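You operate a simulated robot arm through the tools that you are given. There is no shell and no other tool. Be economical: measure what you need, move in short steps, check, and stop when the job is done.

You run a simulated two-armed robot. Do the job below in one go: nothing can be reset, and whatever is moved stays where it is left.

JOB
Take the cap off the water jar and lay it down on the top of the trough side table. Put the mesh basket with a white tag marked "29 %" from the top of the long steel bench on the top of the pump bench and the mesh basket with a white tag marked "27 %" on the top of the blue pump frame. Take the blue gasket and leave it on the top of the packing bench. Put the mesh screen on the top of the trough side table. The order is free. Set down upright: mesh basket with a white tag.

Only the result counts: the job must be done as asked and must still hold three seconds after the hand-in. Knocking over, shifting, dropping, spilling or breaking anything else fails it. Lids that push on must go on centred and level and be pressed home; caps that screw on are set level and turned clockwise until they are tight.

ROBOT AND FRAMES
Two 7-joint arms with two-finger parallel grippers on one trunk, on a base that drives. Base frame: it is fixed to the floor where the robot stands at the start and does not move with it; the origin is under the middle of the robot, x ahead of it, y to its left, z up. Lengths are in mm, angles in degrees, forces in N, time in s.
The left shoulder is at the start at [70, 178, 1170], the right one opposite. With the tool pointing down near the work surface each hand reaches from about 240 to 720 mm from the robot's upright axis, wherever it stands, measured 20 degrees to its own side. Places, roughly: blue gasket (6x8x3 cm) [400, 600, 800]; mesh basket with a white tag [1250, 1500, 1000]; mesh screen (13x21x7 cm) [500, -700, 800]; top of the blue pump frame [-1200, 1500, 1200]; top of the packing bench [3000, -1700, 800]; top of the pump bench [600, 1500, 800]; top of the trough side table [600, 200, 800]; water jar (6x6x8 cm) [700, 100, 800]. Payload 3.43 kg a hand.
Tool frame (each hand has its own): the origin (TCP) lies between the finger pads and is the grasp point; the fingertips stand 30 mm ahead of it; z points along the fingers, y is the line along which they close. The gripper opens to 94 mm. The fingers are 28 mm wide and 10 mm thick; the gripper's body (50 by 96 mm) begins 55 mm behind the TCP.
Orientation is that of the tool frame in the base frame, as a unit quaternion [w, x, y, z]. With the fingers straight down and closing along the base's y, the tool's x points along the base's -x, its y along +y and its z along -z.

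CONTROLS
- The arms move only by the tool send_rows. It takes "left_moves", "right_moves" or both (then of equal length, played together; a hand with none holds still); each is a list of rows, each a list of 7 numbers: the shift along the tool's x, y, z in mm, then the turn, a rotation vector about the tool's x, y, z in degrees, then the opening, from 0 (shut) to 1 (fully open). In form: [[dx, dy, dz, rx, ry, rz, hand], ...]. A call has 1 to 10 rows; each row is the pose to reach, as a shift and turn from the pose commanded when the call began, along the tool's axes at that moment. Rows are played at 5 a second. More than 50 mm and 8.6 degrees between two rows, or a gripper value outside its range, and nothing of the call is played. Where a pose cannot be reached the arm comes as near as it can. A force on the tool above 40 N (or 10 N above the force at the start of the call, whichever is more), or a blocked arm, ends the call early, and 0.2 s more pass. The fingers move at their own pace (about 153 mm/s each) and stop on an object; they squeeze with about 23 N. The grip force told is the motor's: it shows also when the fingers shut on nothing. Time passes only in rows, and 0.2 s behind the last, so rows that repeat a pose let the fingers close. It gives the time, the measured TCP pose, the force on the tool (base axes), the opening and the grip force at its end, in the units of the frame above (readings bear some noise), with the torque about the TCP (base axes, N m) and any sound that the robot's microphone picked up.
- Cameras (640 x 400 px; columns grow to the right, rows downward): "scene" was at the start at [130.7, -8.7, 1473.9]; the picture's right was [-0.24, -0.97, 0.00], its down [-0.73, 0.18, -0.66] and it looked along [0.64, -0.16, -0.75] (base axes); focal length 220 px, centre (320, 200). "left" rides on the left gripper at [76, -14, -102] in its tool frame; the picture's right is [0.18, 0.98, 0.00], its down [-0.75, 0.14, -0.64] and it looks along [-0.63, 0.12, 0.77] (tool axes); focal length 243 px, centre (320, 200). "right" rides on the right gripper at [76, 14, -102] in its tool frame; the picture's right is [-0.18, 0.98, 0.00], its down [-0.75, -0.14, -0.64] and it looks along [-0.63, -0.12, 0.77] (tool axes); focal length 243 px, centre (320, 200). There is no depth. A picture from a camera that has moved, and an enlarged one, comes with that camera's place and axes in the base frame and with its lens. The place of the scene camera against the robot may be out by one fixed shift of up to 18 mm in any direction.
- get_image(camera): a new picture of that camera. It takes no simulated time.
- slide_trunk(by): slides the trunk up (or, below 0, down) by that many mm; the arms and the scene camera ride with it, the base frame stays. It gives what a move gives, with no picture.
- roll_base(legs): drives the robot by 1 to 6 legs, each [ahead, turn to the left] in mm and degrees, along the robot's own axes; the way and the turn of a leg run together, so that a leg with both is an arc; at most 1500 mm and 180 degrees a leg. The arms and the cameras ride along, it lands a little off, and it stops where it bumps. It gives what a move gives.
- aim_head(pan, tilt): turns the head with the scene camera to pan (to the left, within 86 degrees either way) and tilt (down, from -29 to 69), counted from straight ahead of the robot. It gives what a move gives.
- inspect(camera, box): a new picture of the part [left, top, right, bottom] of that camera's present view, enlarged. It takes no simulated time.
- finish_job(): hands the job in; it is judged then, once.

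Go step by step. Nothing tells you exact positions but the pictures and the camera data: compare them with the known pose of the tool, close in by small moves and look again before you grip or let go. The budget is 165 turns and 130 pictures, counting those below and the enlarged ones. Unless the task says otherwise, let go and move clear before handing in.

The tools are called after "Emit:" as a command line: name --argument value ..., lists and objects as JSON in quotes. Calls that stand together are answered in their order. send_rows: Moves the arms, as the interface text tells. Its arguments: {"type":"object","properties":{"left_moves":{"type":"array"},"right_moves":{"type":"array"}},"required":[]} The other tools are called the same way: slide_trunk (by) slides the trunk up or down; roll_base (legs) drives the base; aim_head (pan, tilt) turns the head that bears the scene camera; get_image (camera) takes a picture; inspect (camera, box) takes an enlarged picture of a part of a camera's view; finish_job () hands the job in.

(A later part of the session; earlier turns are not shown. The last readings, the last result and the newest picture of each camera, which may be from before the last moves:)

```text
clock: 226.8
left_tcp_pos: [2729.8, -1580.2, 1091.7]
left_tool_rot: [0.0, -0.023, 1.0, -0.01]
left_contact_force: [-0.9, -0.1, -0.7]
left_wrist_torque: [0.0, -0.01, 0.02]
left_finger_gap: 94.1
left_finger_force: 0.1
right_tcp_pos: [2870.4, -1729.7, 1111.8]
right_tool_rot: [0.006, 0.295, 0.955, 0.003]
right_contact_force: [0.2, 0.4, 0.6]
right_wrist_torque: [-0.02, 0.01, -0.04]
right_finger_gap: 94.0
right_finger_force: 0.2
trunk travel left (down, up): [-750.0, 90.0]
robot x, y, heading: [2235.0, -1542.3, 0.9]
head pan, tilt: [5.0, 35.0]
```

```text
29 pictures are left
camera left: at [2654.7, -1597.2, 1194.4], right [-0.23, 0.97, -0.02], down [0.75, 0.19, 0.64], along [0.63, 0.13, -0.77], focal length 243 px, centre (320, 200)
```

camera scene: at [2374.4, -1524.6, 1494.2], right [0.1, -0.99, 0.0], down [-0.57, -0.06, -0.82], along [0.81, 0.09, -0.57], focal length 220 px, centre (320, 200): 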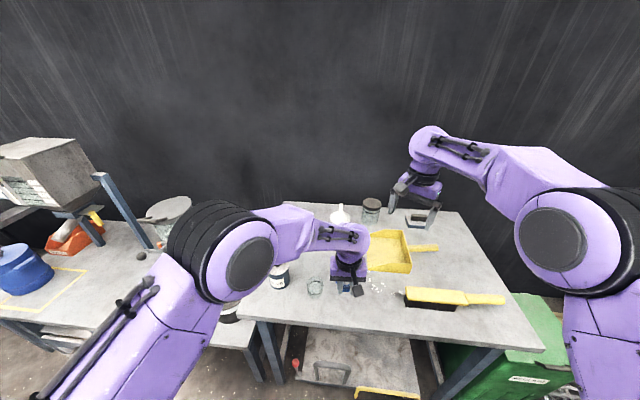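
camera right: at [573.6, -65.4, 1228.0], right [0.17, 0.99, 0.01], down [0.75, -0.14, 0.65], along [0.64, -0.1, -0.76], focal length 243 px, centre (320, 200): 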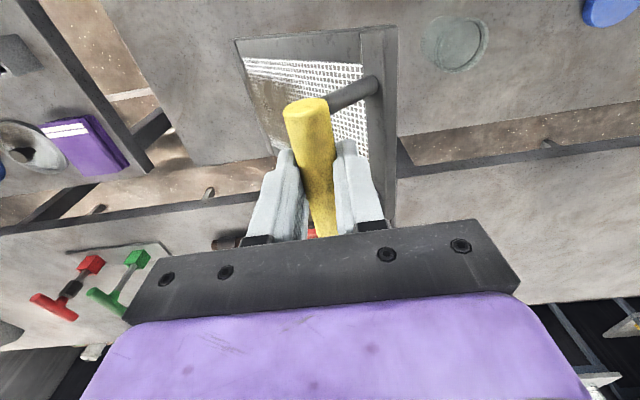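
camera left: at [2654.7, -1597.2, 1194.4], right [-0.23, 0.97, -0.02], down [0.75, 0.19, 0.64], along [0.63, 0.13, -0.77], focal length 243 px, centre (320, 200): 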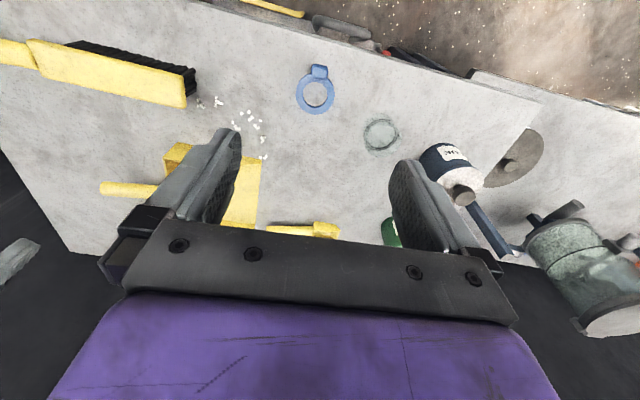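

Gasket lies on the packing bench. Retract the left hand, then drive back up the aisle to face the long steel bench at the baskets.

Emit:
send_rows --left_moves '[[15, 38, -10, 0, 0, 0, 1], [30, 76, -20, 0, 0, 0, 1], [45, 114, -30, 0, 0, 0, 1], [60, 152, -40, 0, 0, 0, 1], [75, 188, -50, 0, 0, 0, 1]]'

Emit:
roll_base --legs '[[-310, 0], [0, 89.1], [1500, 0], [1500, 0], [0, 90]]'

Emit:
aim_head --pan 0 --tilt 50

Emit:
get_image --camera "scene"

```text
clock: 228.0
left_tcp_pos: [2644.9, -1395.6, 1132.3]
left_tool_rot: [0.002, -0.014, 1.0, -0.001]
left_contact_force: [-0.2, 1.2, -0.8]
left_wrist_torque: [-0.07, -0.01, -0.01]
left_finger_gap: 94.0
left_finger_force: 0.1
right_tcp_pos: [2870.0, -1727.2, 1111.2]
right_tool_rot: [0.006, 0.295, 0.956, 0.002]
right_contact_force: [-0.3, -0.4, -0.1]
right_wrist_torque: [-0.02, -0.03, 0.0]
right_finger_gap: 93.9
right_finger_force: 0.0
trunk travel left (down, up): [-750.0, 90.0]
robot x, y, heading: [2232.2, -1541.7, 1.0]
head pan, tilt: [5.0, 35.0]
```

```text
clock: 251.6
left_tcp_pos: [1525.8, 1305.0, 1133.6]
left_tool_rot: [0.001, 1.0, 0.004, -0.003]
left_contact_force: [-0.2, 0.2, -0.7]
left_wrist_torque: [0.0, -0.03, -0.01]
left_finger_gap: 94.3
left_finger_force: 0.2
right_tcp_pos: [1308.3, 1639.2, 1110.8]
right_tool_rot: [0.003, 0.952, -0.305, -0.005]
right_contact_force: [0.8, 0.7, 0.0]
right_wrist_torque: [-0.03, 0.0, -0.01]
right_finger_gap: 93.9
right_finger_force: 0.0
trunk travel left (down, up): [-750.0, 90.0]
robot x, y, heading: [1943.1, 1437.6, 179.8]
head pan, tilt: [5.0, 35.0]
```

```text
clock: 252.4
left_tcp_pos: [1526.5, 1303.4, 1134.1]
left_tool_rot: [0.0, 1.0, 0.004, -0.002]
left_contact_force: [-0.6, -0.3, -0.4]
left_wrist_torque: [0.0, 0.01, 0.02]
left_finger_gap: 94.0
left_finger_force: 0.0
right_tcp_pos: [1308.4, 1639.9, 1110.3]
right_tool_rot: [0.004, 0.953, -0.304, -0.004]
right_contact_force: [0.6, 0.0, 0.5]
right_wrist_torque: [0.01, -0.01, -0.02]
right_finger_gap: 93.8
right_finger_force: 0.2
trunk travel left (down, up): [-750.0, 90.0]
robot x, y, heading: [1943.6, 1436.3, 179.9]
head pan, tilt: [0.0, 50.0]
```

```text
28 pictures are left
camera scene: at [1821.5, 1446.1, 1472.5], right [0.0, 1.0, 0.0], down [0.77, 0.0, -0.64], along [-0.64, 0.0, -0.77], focal length 220 px, centre (320, 200)
```

scene: 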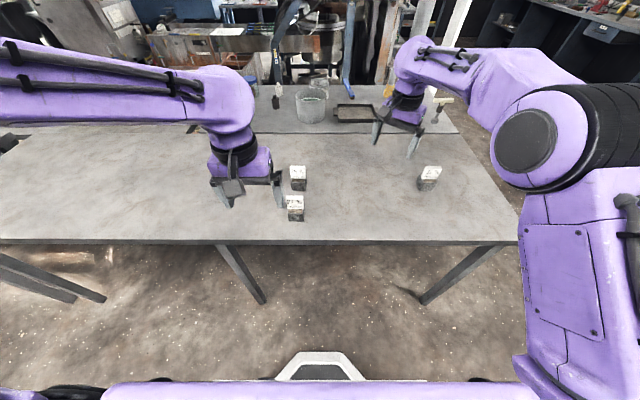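

Emit:
inspect --camera "scene" --box '[260, 150, 340, 230]'

Emit:
inspect --camera "scene" --box '[250, 70, 470, 200]'

```text
5.00 times, centred on (300, 190) of scene
camera zoom: at [1821.5, 1446.1, 1472.5], right [0.0, 1.0, 0.0], down [0.77, 0.0, -0.64], along [-0.64, 0.0, -0.77], focal length 1101 px, centre (420, 250)
```

zoom: 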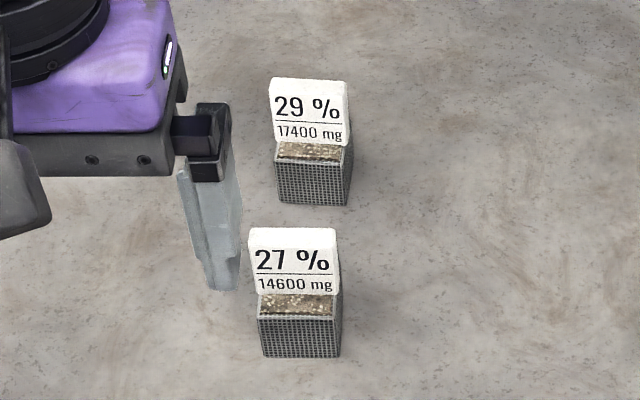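

```text
2.91 times, centred on (360, 135) of scene
camera zoom: at [1821.5, 1446.1, 1472.5], right [0.0, 1.0, 0.0], down [0.77, 0.0, -0.64], along [-0.64, 0.0, -0.77], focal length 640 px, centre (204, 389)
```

zoom: 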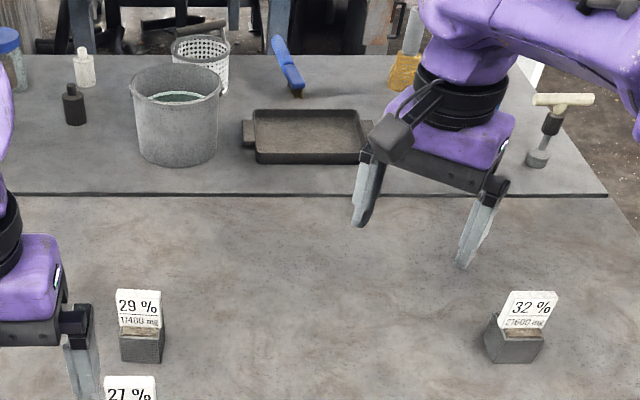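

Both target baskets stand at about [1360, 1358] (27 %) and [1205, 1358] (29 %). I move 130 mm closer and bring the left hand above the 29 % one.

Emit:
roll_base --legs '[[130, 0]]'

Emit:
send_rows --left_moves '[[-35, -10, 20, 0, 0, 0, 1], [-70, -20, 40, 0, 0, 0, 1], [-105, -30, 60, 0, 0, 0, 1], [-140, -40, 80, 0, 0, 0, 1], [-175, -50, 100, 0, 0, 0, 1], [-190, -55, 120, 0, 0, 0, 1]]'

Emit:
get_image --camera "left"

```text
clock: 253.7
left_tcp_pos: [1396.8, 1305.3, 1134.7]
left_tool_rot: [0.001, 1.0, 0.004, -0.003]
left_contact_force: [-0.2, 0.1, -0.5]
left_wrist_torque: [0.03, 0.01, 0.0]
left_finger_gap: 94.1
left_finger_force: 0.0
right_tcp_pos: [1179.0, 1640.1, 1113.9]
right_tool_rot: [0.004, 0.952, -0.305, -0.005]
right_contact_force: [-0.6, 0.8, 0.0]
right_wrist_torque: [-0.01, 0.01, 0.0]
right_finger_gap: 94.0
right_finger_force: 0.0
trunk travel left (down, up): [-750.0, 90.0]
robot x, y, heading: [1811.7, 1439.5, 179.8]
head pan, tilt: [0.0, 50.0]
```

```text
clock: 255.1
left_tcp_pos: [1202.7, 1358.4, 1014.5]
left_tool_rot: [0.001, 1.0, 0.004, -0.003]
left_contact_force: [0.2, -0.6, -0.2]
left_wrist_torque: [0.0, 0.04, -0.02]
left_finger_gap: 94.2
left_finger_force: 0.1
right_tcp_pos: [1177.7, 1639.4, 1111.2]
right_tool_rot: [0.004, 0.952, -0.305, -0.005]
right_contact_force: [0.2, 1.0, 0.0]
right_wrist_torque: [0.01, -0.02, 0.01]
right_finger_gap: 94.0
right_finger_force: 0.2
trunk travel left (down, up): [-750.0, 90.0]
robot x, y, heading: [1812.1, 1439.0, 179.6]
head pan, tilt: [0.0, 50.0]
```

```text
25 pictures are left
camera left: at [1278.9, 1372.7, 1116.9], right [0.19, -0.98, 0.0], down [-0.75, -0.15, 0.65], along [-0.63, -0.12, -0.76], focal length 243 px, centre (320, 200)
```

left: 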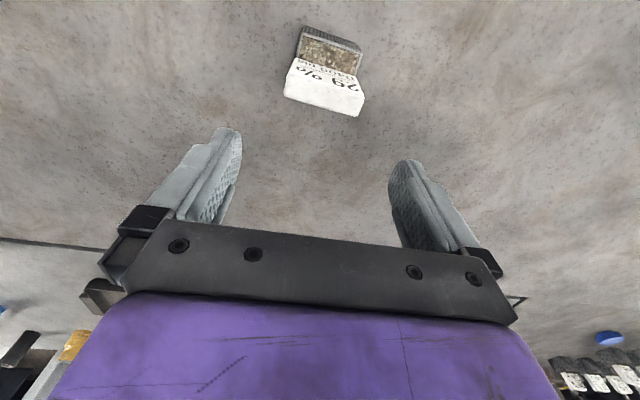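

The 29 % basket's body is centred near [1240, 1355], tag leaning to -x. Shift there and lower to just above, then check.

Emit:
send_rows --left_moves '[[21, 2, 20, 0, 0, 0, 1], [42, 3, 45, 0, 0, 0, 1], [42, 3, 80, 0, 0, 0, 1], [42, 3, 105, 0, 0, 0, 1]]'

Emit:
get_image --camera "left"

Emit:
inspect --camera "scene" --box '[240, 120, 380, 250]'

```text
clock: 256.1
left_tcp_pos: [1244.7, 1355.0, 907.5]
left_tool_rot: [0.001, 1.0, 0.003, -0.003]
left_contact_force: [-0.6, 0.7, 0.2]
left_wrist_torque: [0.0, -0.03, -0.01]
left_finger_gap: 94.0
left_finger_force: 0.1
right_tcp_pos: [1178.2, 1639.8, 1110.5]
right_tool_rot: [0.004, 0.952, -0.305, -0.005]
right_contact_force: [-0.2, -1.0, -0.1]
right_wrist_torque: [-0.02, -0.04, 0.03]
right_finger_gap: 93.9
right_finger_force: 0.0
trunk travel left (down, up): [-750.0, 90.0]
robot x, y, heading: [1812.6, 1436.8, 179.8]
head pan, tilt: [0.0, 50.0]
```

```text
24 pictures are left
camera left: at [1320.3, 1370.4, 1011.2], right [0.19, -0.98, 0.0], down [-0.75, -0.15, 0.65], along [-0.63, -0.12, -0.76], focal length 243 px, centre (320, 200)
```

left: 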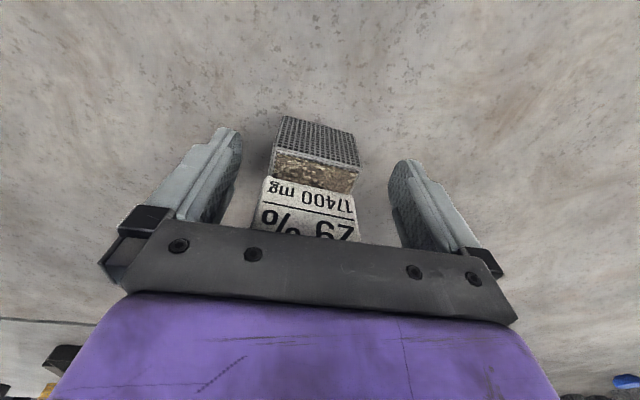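

```text
3.08 times, centred on (310, 185) of scene
camera zoom: at [1690.1, 1446.9, 1472.4], right [0.0, 1.0, 0.0], down [0.77, 0.0, -0.64], along [-0.64, 0.0, -0.77], focal length 677 px, centre (351, 246)
```

zoom: 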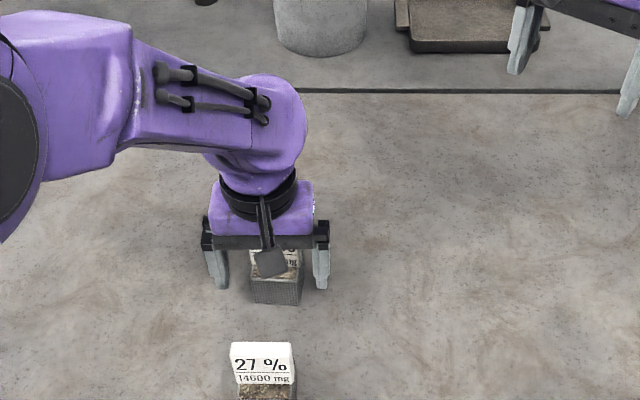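

The body is centred nearer x≈1216. The basket is light, so a shallow grip with the palm above the tag suffices; shift and lower a little.

Emit:
send_rows --left_moves '[[-14, 0, 0, 0, 0, 0, 1], [-27, 0, 5, 0, 0, 0, 1], [-27, 0, 15, 0, 0, 0, 1], [-27, 0, 26, 0, 0, 0, 1]]'

Emit:
get_image --camera "left"

Emit:
inspect --camera "scene" --box '[270, 150, 330, 200]'

```text
clock: 257.2
left_tcp_pos: [1215.4, 1355.8, 894.1]
left_tool_rot: [0.0, 1.0, 0.005, -0.013]
left_contact_force: [9.0, -0.5, 27.5]
left_wrist_torque: [0.22, -0.06, -0.05]
left_finger_gap: 93.9
left_finger_force: 0.1
right_tcp_pos: [1180.8, 1640.9, 1114.0]
right_tool_rot: [0.004, 0.952, -0.305, -0.007]
right_contact_force: [0.3, 0.2, -0.1]
right_wrist_torque: [-0.03, -0.01, 0.02]
right_finger_gap: 94.2
right_finger_force: 0.1
trunk travel left (down, up): [-750.0, 90.0]
robot x, y, heading: [1814.7, 1438.9, 179.8]
head pan, tilt: [0.0, 50.0]
stopped in row 4 (left hand): the force on the tool passed its limit (the readings are from after the stop); the commanded pose is now the measured one
```

```text
22 pictures are left
camera left: at [1293.4, 1370.4, 994.7], right [0.19, -0.98, -0.01], down [-0.73, -0.15, 0.66], along [-0.65, -0.12, -0.75], focal length 243 px, centre (320, 200)
```

left: 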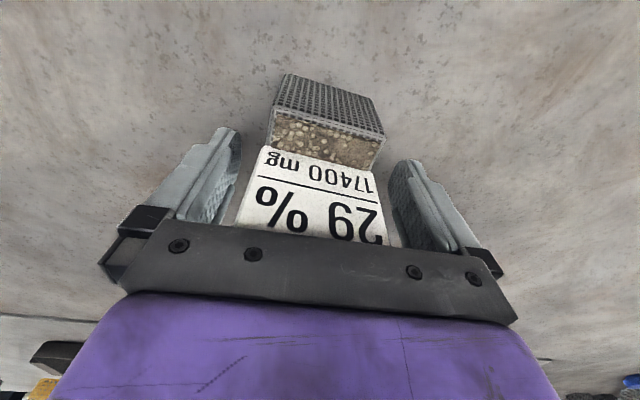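

```text
8.00 times, centred on (300, 175) of scene
camera zoom: at [1695.4, 1447.2, 1473.2], right [0.0, 1.0, 0.0], down [0.76, 0.0, -0.65], along [-0.65, 0.0, -0.76], focal length 1761 px, centre (480, 400)
```

zoom: 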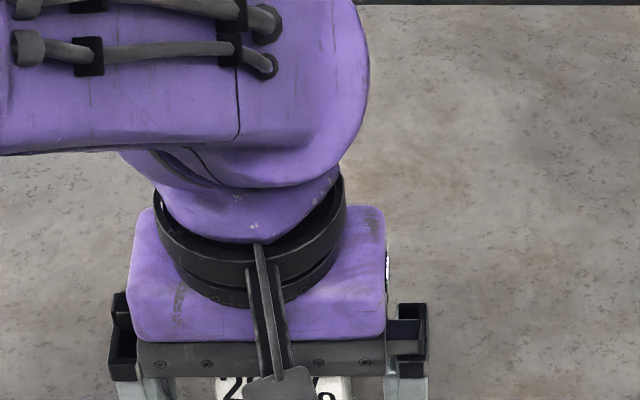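

The palm touched the tag's top edge, so the tag is tall; the fingers already straddle the tag and the basket's upper rim. I back off 5 mm and grip there.

Emit:
send_rows --left_moves '[[-2, 0, -5, 0, 0, 0, 1], [-2, 0, -5, 0, 0, 0, 0], [-2, 0, -5, 0, 0, 0, 0], [-2, 0, -5, 0, 0, 0, 0]]'

Emit:
send_rows --left_moves '[[0, 0, -10, 0, 0, 0, 0], [0, 0, -30, 0, 0, 0, 0], [0, 0, -60, 0, 0, 0, 0], [0, 0, -60, 0, 0, 0, 0]]'

Emit:
get_image --camera "left"

```text
clock: 258.2
left_tcp_pos: [1212.4, 1355.7, 892.8]
left_tool_rot: [0.0, 1.0, 0.004, -0.009]
left_contact_force: [0.1, 1.3, 1.1]
left_wrist_torque: [0.04, 0.05, 0.03]
left_finger_gap: 58.1
left_finger_force: 22.8
right_tcp_pos: [1179.4, 1640.3, 1110.8]
right_tool_rot: [0.004, 0.952, -0.305, -0.005]
right_contact_force: [-0.9, -0.2, -0.3]
right_wrist_torque: [0.0, -0.01, 0.01]
right_finger_gap: 94.2
right_finger_force: 0.1
trunk travel left (down, up): [-750.0, 90.0]
robot x, y, heading: [1815.2, 1438.1, 179.8]
head pan, tilt: [0.0, 50.0]
```

```text
clock: 259.2
left_tcp_pos: [1212.5, 1355.4, 952.4]
left_tool_rot: [0.0, 1.0, 0.005, -0.008]
left_contact_force: [0.4, -0.4, -2.7]
left_wrist_torque: [0.0, 0.02, -0.01]
left_finger_gap: 58.3
left_finger_force: 22.9
right_tcp_pos: [1176.9, 1639.1, 1110.0]
right_tool_rot: [0.004, 0.952, -0.306, -0.005]
right_contact_force: [-0.4, -0.6, 0.2]
right_wrist_torque: [0.02, -0.01, 0.0]
right_finger_gap: 93.9
right_finger_force: 0.0
trunk travel left (down, up): [-750.0, 90.0]
robot x, y, heading: [1812.5, 1437.0, 179.7]
head pan, tilt: [0.0, 50.0]
```

```text
20 pictures are left
camera left: at [1290.1, 1369.8, 1055.1], right [0.19, -0.98, 0.0], down [-0.74, -0.15, 0.65], along [-0.64, -0.12, -0.76], focal length 243 px, centre (320, 200)
```

left: 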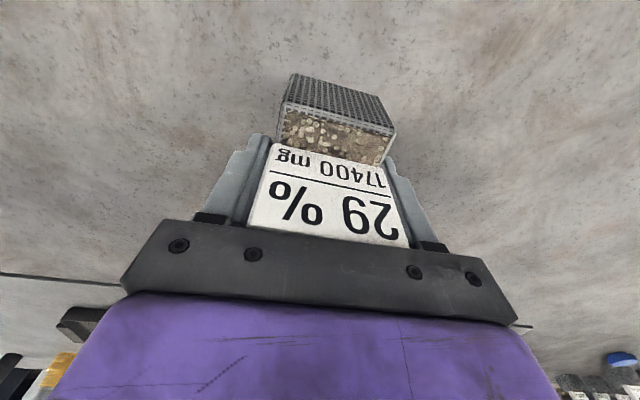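

The 29 % basket is held upright. Raise and swing it aside to the left, then bring the right hand above the 27 % basket.

Emit:
send_rows --left_moves '[[0, 0, -45, 0, 0, 0, 0], [0, 0, -90, 0, 0, 0, 0], [0, 0, -135, 0, 0, 0, 0], [20, 20, -170, 0, 0, 0, 0], [45, 55, -185, 0, 0, 0, 0], [70, 90, -190, 0, 0, 0, 0], [95, 125, -190, 0, 0, 0, 0], [120, 160, -190, 0, 0, 0, 0], [140, 190, -190, 0, 0, 0, 0]]'

Emit:
send_rows --right_moves '[[40, 15, 0, 0, 0, -4.5, 1], [80, 30, 0, 0, 0, -9, 1], [120, 45, 10, 0, 0, -13.5, 1], [160, 61, 25, 0, 0, -18, 1], [200, 76, 40, 0, 0, -22.5, 1], [240, 91, 55, 0, 0, -27, 1], [280, 106, 70, 0, 0, -31.5, 1], [320, 121.3, 80, 0, 0, -35.5, 1], [320, 121.3, 80, 0, 0, -35.5, 1]]'

Emit:
get_image --camera "right"

```text
clock: 261.2
left_tcp_pos: [1358.7, 1160.4, 1139.4]
left_tool_rot: [-0.003, 1.0, 0.005, -0.01]
left_contact_force: [0.8, -1.4, -2.1]
left_wrist_torque: [0.08, 0.06, 0.02]
left_finger_gap: 58.1
left_finger_force: 23.2
right_tcp_pos: [1177.9, 1632.6, 1112.2]
right_tool_rot: [0.001, 0.953, -0.304, -0.006]
right_contact_force: [-0.1, -0.9, 0.4]
right_wrist_torque: [0.06, 0.02, 0.0]
right_finger_gap: 93.9
right_finger_force: 0.1
trunk travel left (down, up): [-750.0, 90.0]
robot x, y, heading: [1812.2, 1438.0, 179.7]
head pan, tilt: [0.0, 50.0]
```

```text
clock: 263.4
left_tcp_pos: [1358.2, 1165.8, 1141.0]
left_tool_rot: [0.0, 1.0, 0.005, -0.009]
left_contact_force: [0.0, -0.4, -3.2]
left_wrist_torque: [0.02, 0.04, 0.05]
left_finger_gap: 58.4
left_finger_force: 23.3
right_tcp_pos: [1346.9, 1368.9, 1058.7]
right_tool_rot: [0.045, 0.999, -0.031, -0.008]
right_contact_force: [0.6, 0.4, 0.0]
right_wrist_torque: [0.05, 0.02, 0.0]
right_finger_gap: 94.1
right_finger_force: 0.0
trunk travel left (down, up): [-750.0, 90.0]
robot x, y, heading: [1815.6, 1434.4, 179.7]
head pan, tilt: [0.0, 50.0]
stopped in row 9 (right hand): the arm was blocked; the commanded pose is now the measured one
```

```text
19 pictures are left
camera right: at [1424.1, 1359.9, 1159.2], right [-0.24, -0.97, 0.09], down [-0.73, 0.24, 0.64], along [-0.64, 0.09, -0.77], focal length 243 px, centre (320, 200)
```

right: 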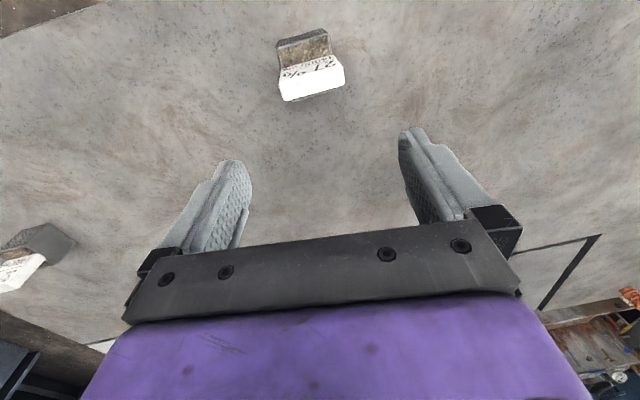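

The right arm was stopped, likely by the left arm's nearness. Swing the left further aside, then correct the right hand's pose above the 27 % basket.

Emit:
send_rows --left_moves '[[0, 35, 0, 0, 0, 0, 0], [0, 70, 0, 0, 0, 0, 0], [0, 105, 0, 0, 0, 0, 0], [0, 130, 0, 0, 0, 0, 0]]'

Emit:
send_rows --right_moves '[[10, 4, 0, 2.6, 0.4, -1.8, 1], [21.5, 7.7, 0, 5.2, 0.9, -3.6, 1], [21.5, 7.7, 20, 5.2, 0.9, -3.6, 1], [21.5, 7.7, 20, 5.2, 0.9, -3.6, 1]]'

Emit:
get_image --camera "right"

```text
clock: 264.4
left_tcp_pos: [1359.8, 1033.9, 1138.4]
left_tool_rot: [-0.001, 1.0, 0.004, -0.009]
left_contact_force: [-0.5, -0.2, -3.1]
left_wrist_torque: [0.02, 0.02, -0.01]
left_finger_gap: 58.1
left_finger_force: 22.8
right_tcp_pos: [1346.7, 1366.0, 1058.2]
right_tool_rot: [0.044, 0.999, -0.03, -0.006]
right_contact_force: [0.2, -1.0, 0.4]
right_wrist_torque: [0.04, -0.02, -0.01]
right_finger_gap: 94.2
right_finger_force: 0.1
trunk travel left (down, up): [-750.0, 90.0]
robot x, y, heading: [1811.9, 1441.8, 179.7]
head pan, tilt: [0.0, 50.0]
```

```text
clock: 265.6
left_tcp_pos: [1360.4, 1035.3, 1139.3]
left_tool_rot: [-0.001, 1.0, 0.004, -0.008]
left_contact_force: [0.5, 0.2, -2.2]
left_wrist_torque: [-0.02, 0.01, 0.02]
left_finger_gap: 58.1
left_finger_force: 23.1
right_tcp_pos: [1352.6, 1363.5, 1068.2]
right_tool_rot: [0.038, 0.999, -0.017, -0.008]
right_contact_force: [0.1, -0.3, -0.6]
right_wrist_torque: [-0.04, 0.0, 0.03]
right_finger_gap: 93.9
right_finger_force: 0.1
trunk travel left (down, up): [-750.0, 90.0]
robot x, y, heading: [1815.3, 1441.7, 179.5]
head pan, tilt: [0.0, 50.0]
stopped in row 4 (right hand): the arm was blocked; the commanded pose is now the measured one
```

```text
18 pictures are left
camera right: at [1430.3, 1355.0, 1170.2], right [-0.22, -0.97, 0.08], down [-0.74, 0.21, 0.64], along [-0.64, 0.08, -0.76], focal length 243 px, centre (320, 200)
```

right: 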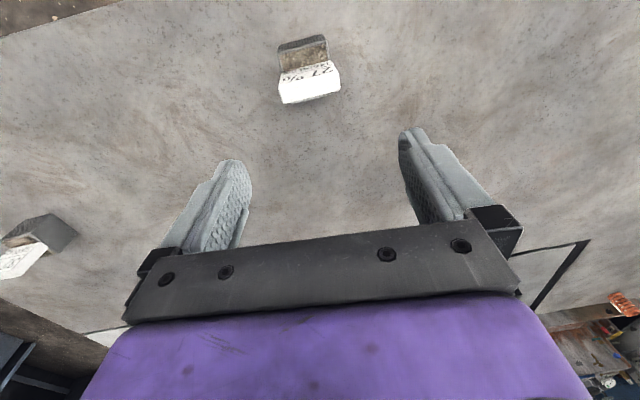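

The arm is blocked because the target lies across the body; turn the robot 22° left so that it falls on the right hand's side.

Emit:
roll_base --legs '[[0, 22]]'

```text
clock: 267.2
left_tcp_pos: [1541.9, 895.5, 1139.8]
left_tool_rot: [0.002, 0.981, 0.194, -0.008]
left_contact_force: [-0.6, -0.2, -2.2]
left_wrist_torque: [-0.02, 0.05, -0.01]
left_finger_gap: 58.2
left_finger_force: 22.7
right_tcp_pos: [1413.7, 1196.7, 1068.9]
right_tool_rot: [0.038, 0.984, 0.172, 0.0]
right_contact_force: [0.8, -0.1, -0.2]
right_wrist_torque: [-0.02, -0.02, 0.04]
right_finger_gap: 93.9
right_finger_force: 0.0
trunk travel left (down, up): [-750.0, 90.0]
robot x, y, heading: [1811.7, 1437.7, -158.6]
head pan, tilt: [0.0, 50.0]
```

Emit:
send_rows --right_moves '[[3, -34, 0, 0.9, 0, 4, 1], [5, -68, 0, 1.8, 0, 8, 1], [8, -102, 0, 2.7, 0, 12, 1], [10, -136, 0, 3.6, 0, 16, 1], [12, -168.8, 0, 4.4, 0, 19.8, 1], [12, -168.8, 0, 4.4, 0, 19.8, 1]]'

Emit:
get_image --camera "right"

```text
clock: 268.6
left_tcp_pos: [1542.2, 894.5, 1140.1]
left_tool_rot: [0.001, 0.981, 0.195, -0.009]
left_contact_force: [-0.8, -0.1, -2.9]
left_wrist_torque: [-0.02, 0.01, 0.02]
left_finger_gap: 57.9
left_finger_force: 23.2
right_tcp_pos: [1368.3, 1357.8, 1057.2]
right_tool_rot: [-0.001, 1.0, -0.001, 0.0]
right_contact_force: [0.7, 0.1, -0.3]
right_wrist_torque: [0.01, -0.01, 0.0]
right_finger_gap: 93.7
right_finger_force: 0.1
trunk travel left (down, up): [-750.0, 90.0]
robot x, y, heading: [1816.1, 1439.1, -158.5]
head pan, tilt: [0.0, 50.0]
```

```text
17 pictures are left
camera right: at [1443.7, 1346.1, 1157.8], right [-0.18, -0.98, 0.0], down [-0.75, 0.14, 0.64], along [-0.63, 0.12, -0.77], focal length 243 px, centre (320, 200)
```

right: 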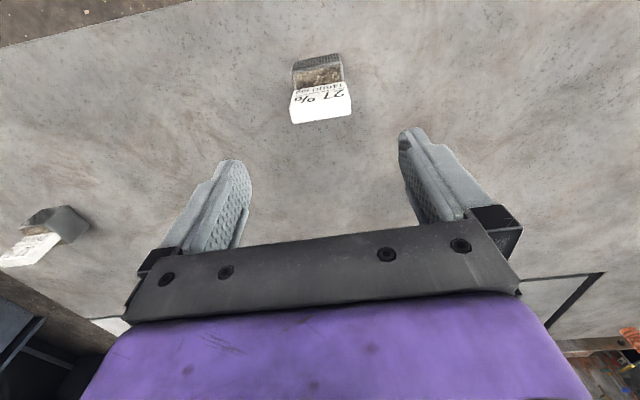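

Well aligned over the 27 % tag. Lower to 894 and grip.

Emit:
send_rows --right_moves '[[0, -2, 40, 0, 0, 0, 1], [0, -2, 80, 0, 0, 0, 1], [0, -2, 120, 0, 0, 0, 1], [0, -2, 150, 0, 0, 0, 1], [0, -2, 159, 0, 0, 0, 1]]'

Emit:
get_image --camera "right"

```text
clock: 269.8
left_tcp_pos: [1541.9, 894.2, 1140.6]
left_tool_rot: [0.001, 0.981, 0.193, -0.009]
left_contact_force: [-0.3, -0.9, -3.1]
left_wrist_torque: [0.02, 0.03, 0.03]
left_finger_gap: 58.6
left_finger_force: 22.8
right_tcp_pos: [1368.4, 1362.1, 897.4]
right_tool_rot: [0.0, 1.0, 0.0, 0.0]
right_contact_force: [0.0, 1.2, -0.3]
right_wrist_torque: [0.02, -0.02, 0.0]
right_finger_gap: 94.1
right_finger_force: 0.0
trunk travel left (down, up): [-750.0, 90.0]
robot x, y, heading: [1812.5, 1434.3, -158.4]
head pan, tilt: [0.0, 50.0]
```

```text
16 pictures are left
camera right: at [1444.6, 1348.3, 997.8], right [-0.18, -0.98, 0.0], down [-0.75, 0.14, 0.64], along [-0.63, 0.12, -0.77], focal length 243 px, centre (320, 200)
```

right: 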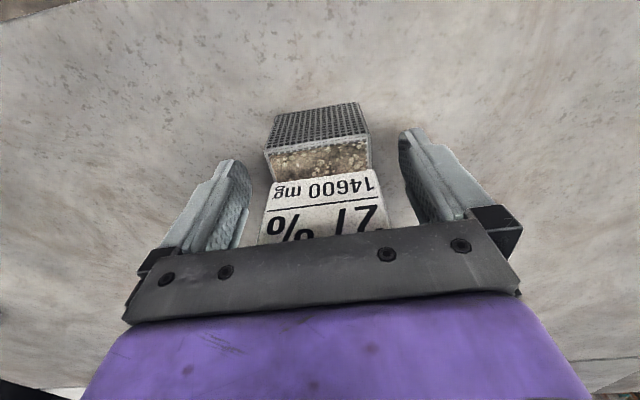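

Emit:
send_rows --right_moves '[[-8, 0, 0, 0, 0, 0, 1], [-8, 0, 3, 0, 0, 0, 1], [-8, 0, 3, 0, 0, 0, 0], [-8, 0, 3, 0, 0, 0, 0], [-8, 0, 3, 0, 0, 0, 0]]'

Emit:
send_rows --right_moves '[[0, 0, -15, 0, 0, 0, 0], [0, 0, -50, 0, 0, 0, 0], [0, 0, -95, 0, 0, 0, 0], [0, 0, -140, 0, 0, 0, 0], [0, 0, -185, 0, 0, 0, 0], [0, 0, -230, 0, 0, 0, 0]]'

Emit:
get_image --camera "right"

Emit:
get_image --camera "left"

```text
clock: 271.0
left_tcp_pos: [1542.0, 895.8, 1138.9]
left_tool_rot: [0.001, 0.981, 0.194, -0.009]
left_contact_force: [-0.7, -0.2, -2.9]
left_wrist_torque: [-0.02, 0.02, -0.02]
left_finger_gap: 58.1
left_finger_force: 22.8
right_tcp_pos: [1360.4, 1361.0, 894.2]
right_tool_rot: [-0.001, 1.0, 0.0, 0.0]
right_contact_force: [0.1, -0.2, -0.1]
right_wrist_torque: [0.05, 0.12, 0.01]
right_finger_gap: 57.9
right_finger_force: 22.9
trunk travel left (down, up): [-750.0, 90.0]
robot x, y, heading: [1812.3, 1440.5, -158.3]
head pan, tilt: [0.0, 50.0]
```

```text
clock: 272.4
left_tcp_pos: [1542.6, 896.5, 1140.2]
left_tool_rot: [0.001, 0.981, 0.195, -0.009]
left_contact_force: [-0.1, 0.3, -1.9]
left_wrist_torque: [-0.04, 0.05, 0.0]
left_finger_gap: 58.2
left_finger_force: 23.0
right_tcp_pos: [1360.5, 1362.8, 1123.8]
right_tool_rot: [-0.001, 1.0, 0.001, 0.0]
right_contact_force: [0.5, 0.0, -3.0]
right_wrist_torque: [0.0, 0.03, 0.02]
right_finger_gap: 58.0
right_finger_force: 23.0
trunk travel left (down, up): [-750.0, 90.0]
robot x, y, heading: [1812.5, 1439.3, -158.1]
head pan, tilt: [0.0, 50.0]
```

```text
15 pictures are left
camera right: at [1436.5, 1349.7, 1225.3], right [-0.18, -0.98, 0.0], down [-0.75, 0.14, 0.64], along [-0.63, 0.12, -0.77], focal length 243 px, centre (320, 200)
```

right: 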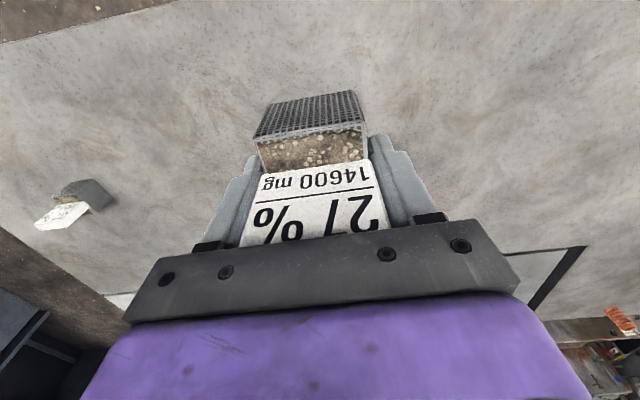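

```text
14 pictures are left
camera left: at [1608.9, 938.7, 1241.9], right [0.55, -0.84, 0.0], down [-0.63, -0.41, 0.66], along [-0.55, -0.35, -0.75], focal length 243 px, centre (320, 200)
```

left: 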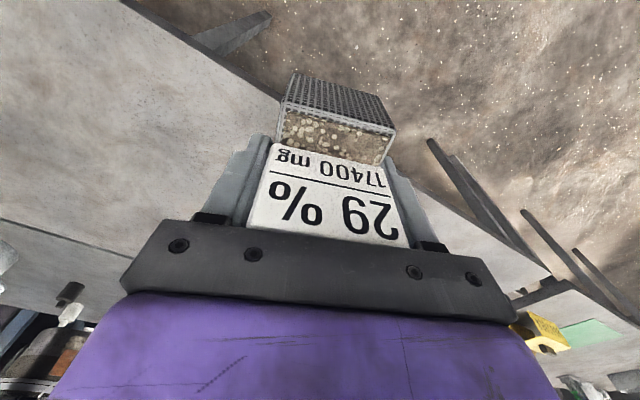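

Both baskets are held upright. Draw the left hand in, then drive back around the bench end into the corridor in front of the pump bench.

Emit:
send_rows --left_moves '[[0, -40, 0, 0, 0, 0, 0], [0, -80, 0, 0, 0, 0, 0], [0, -120, 0, 0, 0, 0, 0], [0, -160, 0, 0, 0, 0, 0], [0, -200, 0, 0, 0, 0, 0], [0, -230, 0, 0, 0, 0, 0]]'

Emit:
roll_base --legs '[[-150, 0], [0, -111.8], [1150, 0]]'

```text
clock: 273.8
left_tcp_pos: [1453.0, 1109.2, 1139.4]
left_tool_rot: [0.001, 0.981, 0.194, -0.009]
left_contact_force: [-0.1, 0.5, -2.7]
left_wrist_torque: [-0.05, 0.08, -0.02]
left_finger_gap: 58.1
left_finger_force: 23.5
right_tcp_pos: [1359.8, 1363.2, 1123.9]
right_tool_rot: [0.0, 1.0, 0.001, 0.001]
right_contact_force: [-0.3, -0.7, -2.6]
right_wrist_torque: [-0.03, 0.03, -0.04]
right_finger_gap: 57.8
right_finger_force: 22.9
trunk travel left (down, up): [-750.0, 90.0]
robot x, y, heading: [1813.8, 1437.4, -158.2]
head pan, tilt: [0.0, 50.0]
```

```text
clock: 285.4
left_tcp_pos: [1788.5, 3114.6, 1139.3]
left_tool_rot: [-0.006, 0.709, -0.705, -0.007]
left_contact_force: [0.3, -0.9, -2.9]
left_wrist_torque: [0.06, 0.0, 0.0]
left_finger_gap: 58.2
left_finger_force: 22.8
right_tcp_pos: [2059.4, 3105.4, 1124.4]
right_tool_rot: [0.0, -0.559, 0.829, -0.001]
right_contact_force: [0.3, 0.1, -1.3]
right_wrist_torque: [0.0, 0.03, 0.0]
right_finger_gap: 57.8
right_finger_force: 22.8
trunk travel left (down, up): [-750.0, 90.0]
robot x, y, heading: [1963.5, 2656.8, 89.7]
head pan, tilt: [0.0, 50.0]
```

Emit:
roll_base --legs '[[0, 90.3], [1200, 0], [1130, 0], [0, 90], [1500, 0], [300, 0]]'

Emit:
roll_base --legs '[[0, 90]]'

Emit:
aim_head --pan 15 --tilt 40

Emit:
get_image --camera "scene"

```text
clock: 313.1
left_tcp_pos: [-262.9, 433.3, 1139.7]
left_tool_rot: [0.007, 0.714, 0.7, -0.007]
left_contact_force: [-0.8, 0.4, -3.1]
left_wrist_torque: [-0.02, -0.02, 0.03]
left_finger_gap: 58.0
left_finger_force: 23.1
right_tcp_pos: [-533.7, 447.9, 1124.0]
right_tool_rot: [0.0, 0.836, 0.549, 0.0]
right_contact_force: [-0.5, -0.1, -2.2]
right_wrist_torque: [-0.05, -0.02, 0.04]
right_finger_gap: 57.9
right_finger_force: 22.7
trunk travel left (down, up): [-750.0, 90.0]
robot x, y, heading: [-422.4, 896.1, -91.8]
head pan, tilt: [0.0, 50.0]
```

```text
clock: 317.2
left_tcp_pos: [40.4, 1044.6, 1138.5]
left_tool_rot: [0.009, 0.016, 1.0, 0.0]
left_contact_force: [0.8, -0.8, -2.6]
left_wrist_torque: [0.0, -0.02, -0.02]
left_finger_gap: 58.3
left_finger_force: 23.1
right_tcp_pos: [22.8, 775.0, 1123.0]
right_tool_rot: [-0.001, 0.21, 0.978, -0.001]
right_contact_force: [0.0, 0.1, -2.4]
right_wrist_torque: [0.0, -0.01, -0.01]
right_finger_gap: 57.7
right_finger_force: 22.9
trunk travel left (down, up): [-750.0, 90.0]
robot x, y, heading: [-417.6, 895.5, -2.4]
head pan, tilt: [0.0, 50.0]
```

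```text
clock: 318.0
left_tcp_pos: [42.5, 1045.2, 1139.6]
left_tool_rot: [0.009, 0.017, 1.0, -0.001]
left_contact_force: [-0.4, 0.5, -2.7]
left_wrist_torque: [-0.03, -0.05, 0.0]
left_finger_gap: 58.5
left_finger_force: 22.9
right_tcp_pos: [23.5, 774.7, 1124.3]
right_tool_rot: [-0.002, 0.21, 0.978, -0.001]
right_contact_force: [0.2, -0.6, -3.2]
right_wrist_torque: [0.0, 0.03, 0.0]
right_finger_gap: 58.1
right_finger_force: 22.9
trunk travel left (down, up): [-750.0, 90.0]
robot x, y, heading: [-421.1, 889.8, -2.8]
head pan, tilt: [15.0, 40.0]
```

```text
13 pictures are left
camera scene: at [-282.9, 917.4, 1486.5], right [0.21, -0.98, 0.0], down [-0.63, -0.14, -0.77], along [0.75, 0.16, -0.64], focal length 220 px, centre (320, 200)
```

scene: 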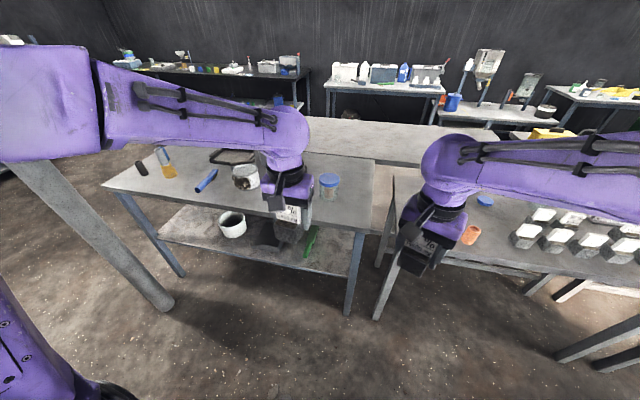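

The pump bench's near-right corner area around [470, 960] is free. Drive forward 320 mm and bring the 29 % basket over it.

Emit:
roll_base --legs '[[320, 0]]'

Emit:
send_rows --left_moves '[[-35, -22, 20, 0, 0, 0, 0], [-70, -44, 50, 0, 0, 0, 0], [-105, -64, 85, 0, 0, 0, 0], [-105, -64, 120, 0, 0, 0, 0]]'

Emit:
get_image --camera "left"

Emit:
get_image --camera "scene"

```text
clock: 320.2
left_tcp_pos: [362.8, 1029.6, 1140.9]
left_tool_rot: [0.009, 0.016, 1.0, 0.0]
left_contact_force: [-0.9, -0.1, -2.1]
left_wrist_torque: [0.02, -0.05, -0.01]
left_finger_gap: 58.1
left_finger_force: 23.0
right_tcp_pos: [344.2, 759.8, 1124.8]
right_tool_rot: [0.0, 0.21, 0.978, 0.0]
right_contact_force: [0.7, -0.5, -2.0]
right_wrist_torque: [-0.01, -0.02, 0.03]
right_finger_gap: 58.4
right_finger_force: 23.1
trunk travel left (down, up): [-750.0, 90.0]
robot x, y, heading: [-100.0, 880.2, -2.7]
head pan, tilt: [15.0, 40.0]
```

```text
refused: row 2 steps farther than a row can; nothing moved
```

```text
12 pictures are left
camera left: at [283.4, 1018.0, 1241.8], right [-0.15, 0.99, 0.0], down [0.75, 0.12, 0.66], along [0.65, 0.1, -0.75], focal length 243 px, centre (320, 200)
```

left: 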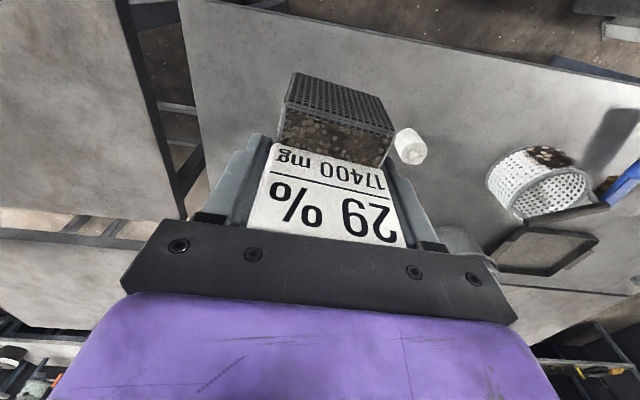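

```text
11 pictures are left
camera scene: at [37.7, 902.5, 1486.7], right [0.21, -0.98, 0.0], down [-0.63, -0.14, -0.77], along [0.75, 0.16, -0.64], focal length 220 px, centre (320, 200)
```

scene: 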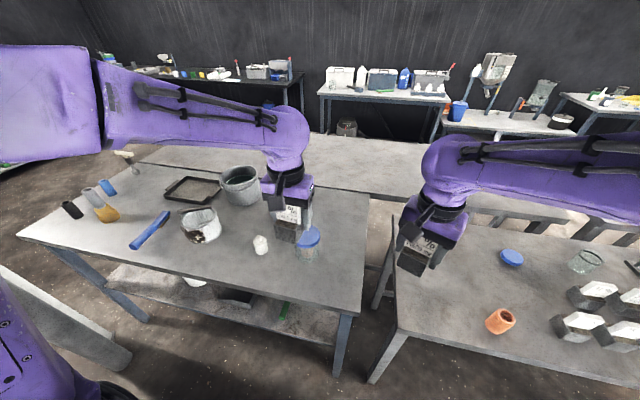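

The blue-lidded jar stands at about [503, 1048], so I'll place the basket at [440, 930], well clear of it.

Emit:
send_rows --left_moves '[[-27, -33, 0, 0, 0, 0, 0], [-54, -66, 0, 0, 0, 0, 0], [-80, -97.5, 0, 0, 0, 0, 0], [-80, -97.5, 40, 0, 0, 0, 0], [-80, -97.5, 85, 0, 0, 0, 0], [-80, -97.5, 130, 0, 0, 0, 0], [-80, -97.5, 170, 0, 0, 0, 0], [-80, -97.5, 205, 0, 0, 0, 0], [-80, -97.5, 225, 0, 0, 0, 0]]'

Emit:
get_image --camera "scene"

```text
clock: 322.2
left_tcp_pos: [445.1, 928.7, 915.7]
left_tool_rot: [0.009, 0.016, 1.0, 0.0]
left_contact_force: [-0.5, 0.4, -2.5]
left_wrist_torque: [-0.01, -0.05, 0.02]
left_finger_gap: 58.2
left_finger_force: 22.8
right_tcp_pos: [345.3, 759.5, 1123.4]
right_tool_rot: [0.0, 0.209, 0.978, 0.0]
right_contact_force: [0.4, 0.3, -2.4]
right_wrist_torque: [0.01, 0.0, -0.01]
right_finger_gap: 58.0
right_finger_force: 23.1
trunk travel left (down, up): [-750.0, 90.0]
robot x, y, heading: [-100.1, 878.9, -2.6]
head pan, tilt: [15.0, 40.0]
```

```text
10 pictures are left
camera scene: at [39.9, 902.2, 1486.5], right [0.21, -0.98, 0.0], down [-0.63, -0.14, -0.77], along [0.75, 0.16, -0.64], focal length 220 px, centre (320, 200)
```

scene: 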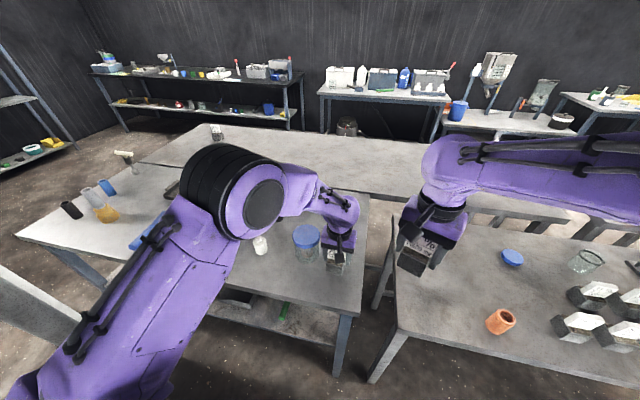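

Emit:
send_rows --left_moves '[[0, 0, 10, 0, 0, 0, 0], [0, 0, 18, 0, 0, 0, 0], [0, 0, 22, 0, 0, 0, 0], [0, 0, 22, 0, 0, 0, 0]]'

```text
clock: 323.2
left_tcp_pos: [445.2, 928.9, 894.9]
left_tool_rot: [0.009, 0.017, 1.0, 0.0]
left_contact_force: [0.1, -0.1, -1.1]
left_wrist_torque: [-0.05, -0.02, -0.01]
left_finger_gap: 58.5
left_finger_force: 23.3
right_tcp_pos: [344.7, 759.7, 1123.7]
right_tool_rot: [-0.001, 0.21, 0.978, 0.0]
right_contact_force: [0.2, 0.2, -3.2]
right_wrist_torque: [-0.03, 0.03, -0.02]
right_finger_gap: 58.0
right_finger_force: 23.1
trunk travel left (down, up): [-750.0, 90.0]
robot x, y, heading: [-96.3, 878.3, -2.2]
head pan, tilt: [15.0, 40.0]
```

Weight is starting to go off the hand. Lower a touch more.

Emit:
send_rows --left_moves '[[0, 0, 1.5, 0, 0, 0, 0], [0, 0, 3, 0, 0, 0, 0]]'

```text
clock: 323.8
left_tcp_pos: [444.1, 928.8, 893.7]
left_tool_rot: [0.011, 0.016, 1.0, -0.001]
left_contact_force: [0.7, 1.6, 16.8]
left_wrist_torque: [-0.26, -0.23, 0.02]
left_finger_gap: 58.1
left_finger_force: 23.1
right_tcp_pos: [343.7, 759.8, 1124.7]
right_tool_rot: [0.0, 0.21, 0.978, 0.0]
right_contact_force: [0.4, 0.7, -2.0]
right_wrist_torque: [-0.01, 0.0, 0.0]
right_finger_gap: 57.7
right_finger_force: 23.3
trunk travel left (down, up): [-750.0, 90.0]
robot x, y, heading: [-99.3, 876.9, -2.9]
head pan, tilt: [15.0, 40.0]
```

The basket is seated. Ease 2.5 mm, open, and rise.

Emit:
send_rows --left_moves '[[0, 0, -2.5, 0, 0, 0, 0], [0, 0, -2.5, 0, 0, 0, 0.75], [0, 0, -2.5, 0, 0, 0, 0.78], [0, 0, -30, 0, 0, 0, 0.78], [0, 0, -70, 0, 0, 0, 0.78], [0, 0, -115, 0, 0, 0, 1], [0, 0, -160, 0, 0, 0, 1], [0, 0, -205, 0, 0, 0, 1], [0, 0, -250, 0, 0, 0, 1]]'

Emit:
get_image --camera "left"

```text
clock: 325.8
left_tcp_pos: [438.1, 930.2, 1143.0]
left_tool_rot: [0.009, 0.017, 1.0, 0.0]
left_contact_force: [-0.5, 0.3, 1.1]
left_wrist_torque: [0.0, -0.01, 0.03]
left_finger_gap: 93.8
left_finger_force: 0.2
right_tcp_pos: [344.1, 759.7, 1124.2]
right_tool_rot: [0.0, 0.208, 0.978, -0.001]
right_contact_force: [0.0, 0.7, -2.2]
right_wrist_torque: [0.0, 0.0, 0.0]
right_finger_gap: 58.0
right_finger_force: 22.5
trunk travel left (down, up): [-750.0, 90.0]
robot x, y, heading: [-101.2, 880.9, -2.6]
head pan, tilt: [15.0, 40.0]
```

```text
9 pictures are left
camera left: at [360.1, 918.0, 1243.7], right [-0.15, 0.99, 0.0], down [0.75, 0.12, 0.66], along [0.65, 0.1, -0.76], focal length 243 px, centre (320, 200)
```

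left: 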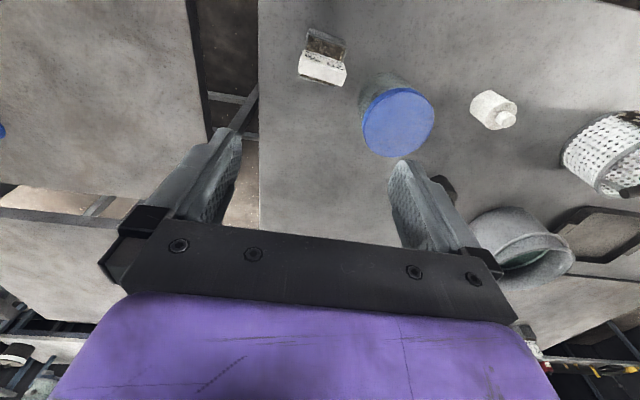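

The 29 % basket stands upright on the pump bench. Now raise both hands, back off and turn toward the blue pump frame.

Emit:
send_rows --right_moves '[[0, 0, -45, 0, 0, 0, 0], [0, 0, -90, 0, 0, 0, 0], [0, 0, -135, 0, 0, 0, 0], [0, 0, -180, 0, 0, 0, 0], [0, 0, -225, 0, 0, 0, 0], [0, 0, -250, 0, 0, 0, 0]]' --left_moves '[[20, 20, -20, 0, 0, 0, 1], [40, 40, -40, 0, 0, 0, 1], [60, 60, -60, 0, 0, 0, 1], [70, 80, -80, 0, 0, 0, 1], [75, 100, -100, 0, 0, 0, 1], [75, 120, -120, 0, 0, 0, 1]]'

Emit:
roll_base --legs '[[-200, 0], [0, -177.4]]'

Emit:
aim_head --pan -30 --tilt 20

Emit:
get_image --camera "scene"

```text
clock: 327.2
left_tcp_pos: [367.6, 1053.1, 1259.7]
left_tool_rot: [0.008, 0.018, 1.0, 0.001]
left_contact_force: [0.4, -0.3, -0.4]
left_wrist_torque: [-0.01, 0.0, 0.01]
left_finger_gap: 93.8
left_finger_force: 0.1
right_tcp_pos: [345.7, 759.8, 1372.2]
right_tool_rot: [-0.001, 0.21, 0.978, -0.001]
right_contact_force: [-0.4, -0.6, -2.2]
right_wrist_torque: [-0.01, -0.04, -0.01]
right_finger_gap: 57.9
right_finger_force: 22.8
trunk travel left (down, up): [-750.0, 90.0]
robot x, y, heading: [-98.0, 877.1, -2.7]
head pan, tilt: [15.0, 40.0]
```

```text
clock: 336.1
left_tcp_pos: [-761.2, 700.8, 1260.5]
left_tool_rot: [0.0, 1.0, -0.004, -0.01]
left_contact_force: [-0.3, -0.2, -0.4]
left_wrist_torque: [-0.01, -0.01, 0.01]
left_finger_gap: 93.9
left_finger_force: 0.0
right_tcp_pos: [-747.3, 992.3, 1372.5]
right_tool_rot: [0.0, 0.98, -0.197, 0.001]
right_contact_force: [0.4, 0.9, -2.6]
right_wrist_torque: [0.0, 0.02, -0.01]
right_finger_gap: 58.2
right_finger_force: 23.2
trunk travel left (down, up): [-750.0, 90.0]
robot x, y, heading: [-298.9, 885.9, 179.0]
head pan, tilt: [15.0, 40.0]
```

```text
clock: 337.2
left_tcp_pos: [-761.1, 701.0, 1260.0]
left_tool_rot: [-0.001, 1.0, -0.003, -0.009]
left_contact_force: [-0.1, 0.4, -0.1]
left_wrist_torque: [0.01, 0.0, 0.01]
left_finger_gap: 93.9
left_finger_force: 0.0
right_tcp_pos: [-748.0, 993.1, 1373.2]
right_tool_rot: [0.0, 0.98, -0.197, 0.0]
right_contact_force: [0.0, 0.7, -3.4]
right_wrist_torque: [0.01, 0.02, 0.01]
right_finger_gap: 58.0
right_finger_force: 23.1
trunk travel left (down, up): [-750.0, 90.0]
robot x, y, heading: [-301.8, 884.8, 179.0]
head pan, tilt: [-30.0, 20.0]
```

```text
8 pictures are left
camera scene: at [-424.9, 944.5, 1518.0], right [0.52, 0.86, 0.0], down [0.29, -0.18, -0.94], along [-0.8, 0.48, -0.34], focal length 220 px, centre (320, 200)
```

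scene: 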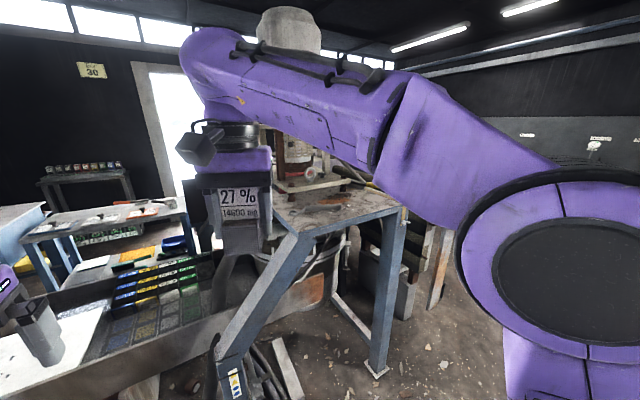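

The frame's top spans x≲-940, y≈1187–1632. Reposition to face it squarely and look at its surface.

Emit:
roll_base --legs '[[0, -89], [490, 0], [0, 90], [120, 0]]'

Emit:
aim_head --pan 0 --tilt 30

Emit:
get_image --camera "scene"

```text
clock: 348.5
left_tcp_pos: [-878.0, 1176.2, 1262.0]
left_tool_rot: [0.0, 1.0, 0.008, -0.01]
left_contact_force: [-0.3, -0.2, 0.8]
left_wrist_torque: [-0.04, 0.0, 0.01]
left_finger_gap: 94.0
left_finger_force: 0.1
right_tcp_pos: [-871.6, 1468.6, 1374.5]
right_tool_rot: [0.0, 0.983, -0.185, -0.001]
right_contact_force: [-0.3, -0.7, -2.7]
right_wrist_torque: [0.01, -0.03, -0.02]
right_finger_gap: 57.9
right_finger_force: 23.0
trunk travel left (down, up): [-750.0, 90.0]
robot x, y, heading: [-421.0, 1376.6, -179.5]
head pan, tilt: [-30.0, 20.0]
```

```text
clock: 349.4
left_tcp_pos: [-879.2, 1176.2, 1259.9]
left_tool_rot: [0.0, 1.0, 0.008, -0.009]
left_contact_force: [-0.2, -0.4, -0.3]
left_wrist_torque: [-0.02, 0.0, 0.01]
left_finger_gap: 94.0
left_finger_force: 0.1
right_tcp_pos: [-871.8, 1467.8, 1373.1]
right_tool_rot: [0.0, 0.983, -0.185, 0.0]
right_contact_force: [-0.4, 0.8, -3.1]
right_wrist_torque: [0.01, 0.04, -0.02]
right_finger_gap: 57.8
right_finger_force: 22.8
trunk travel left (down, up): [-750.0, 90.0]
robot x, y, heading: [-420.8, 1371.6, -179.8]
head pan, tilt: [0.0, 30.0]
```

```text
7 pictures are left
camera scene: at [-558.7, 1382.1, 1502.0], right [0.0, 1.0, 0.0], down [0.5, 0.0, -0.87], along [-0.87, 0.0, -0.5], focal length 220 px, centre (320, 200)
```

scene: 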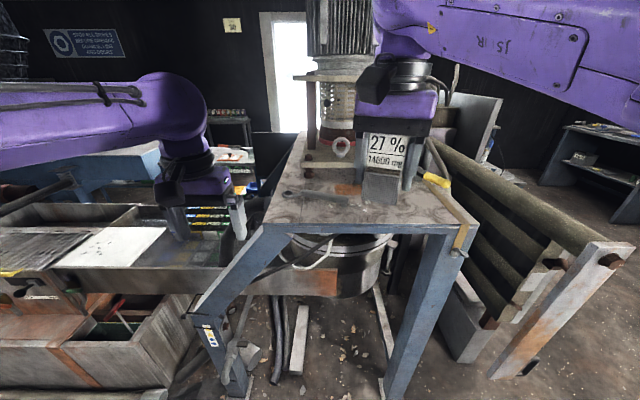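

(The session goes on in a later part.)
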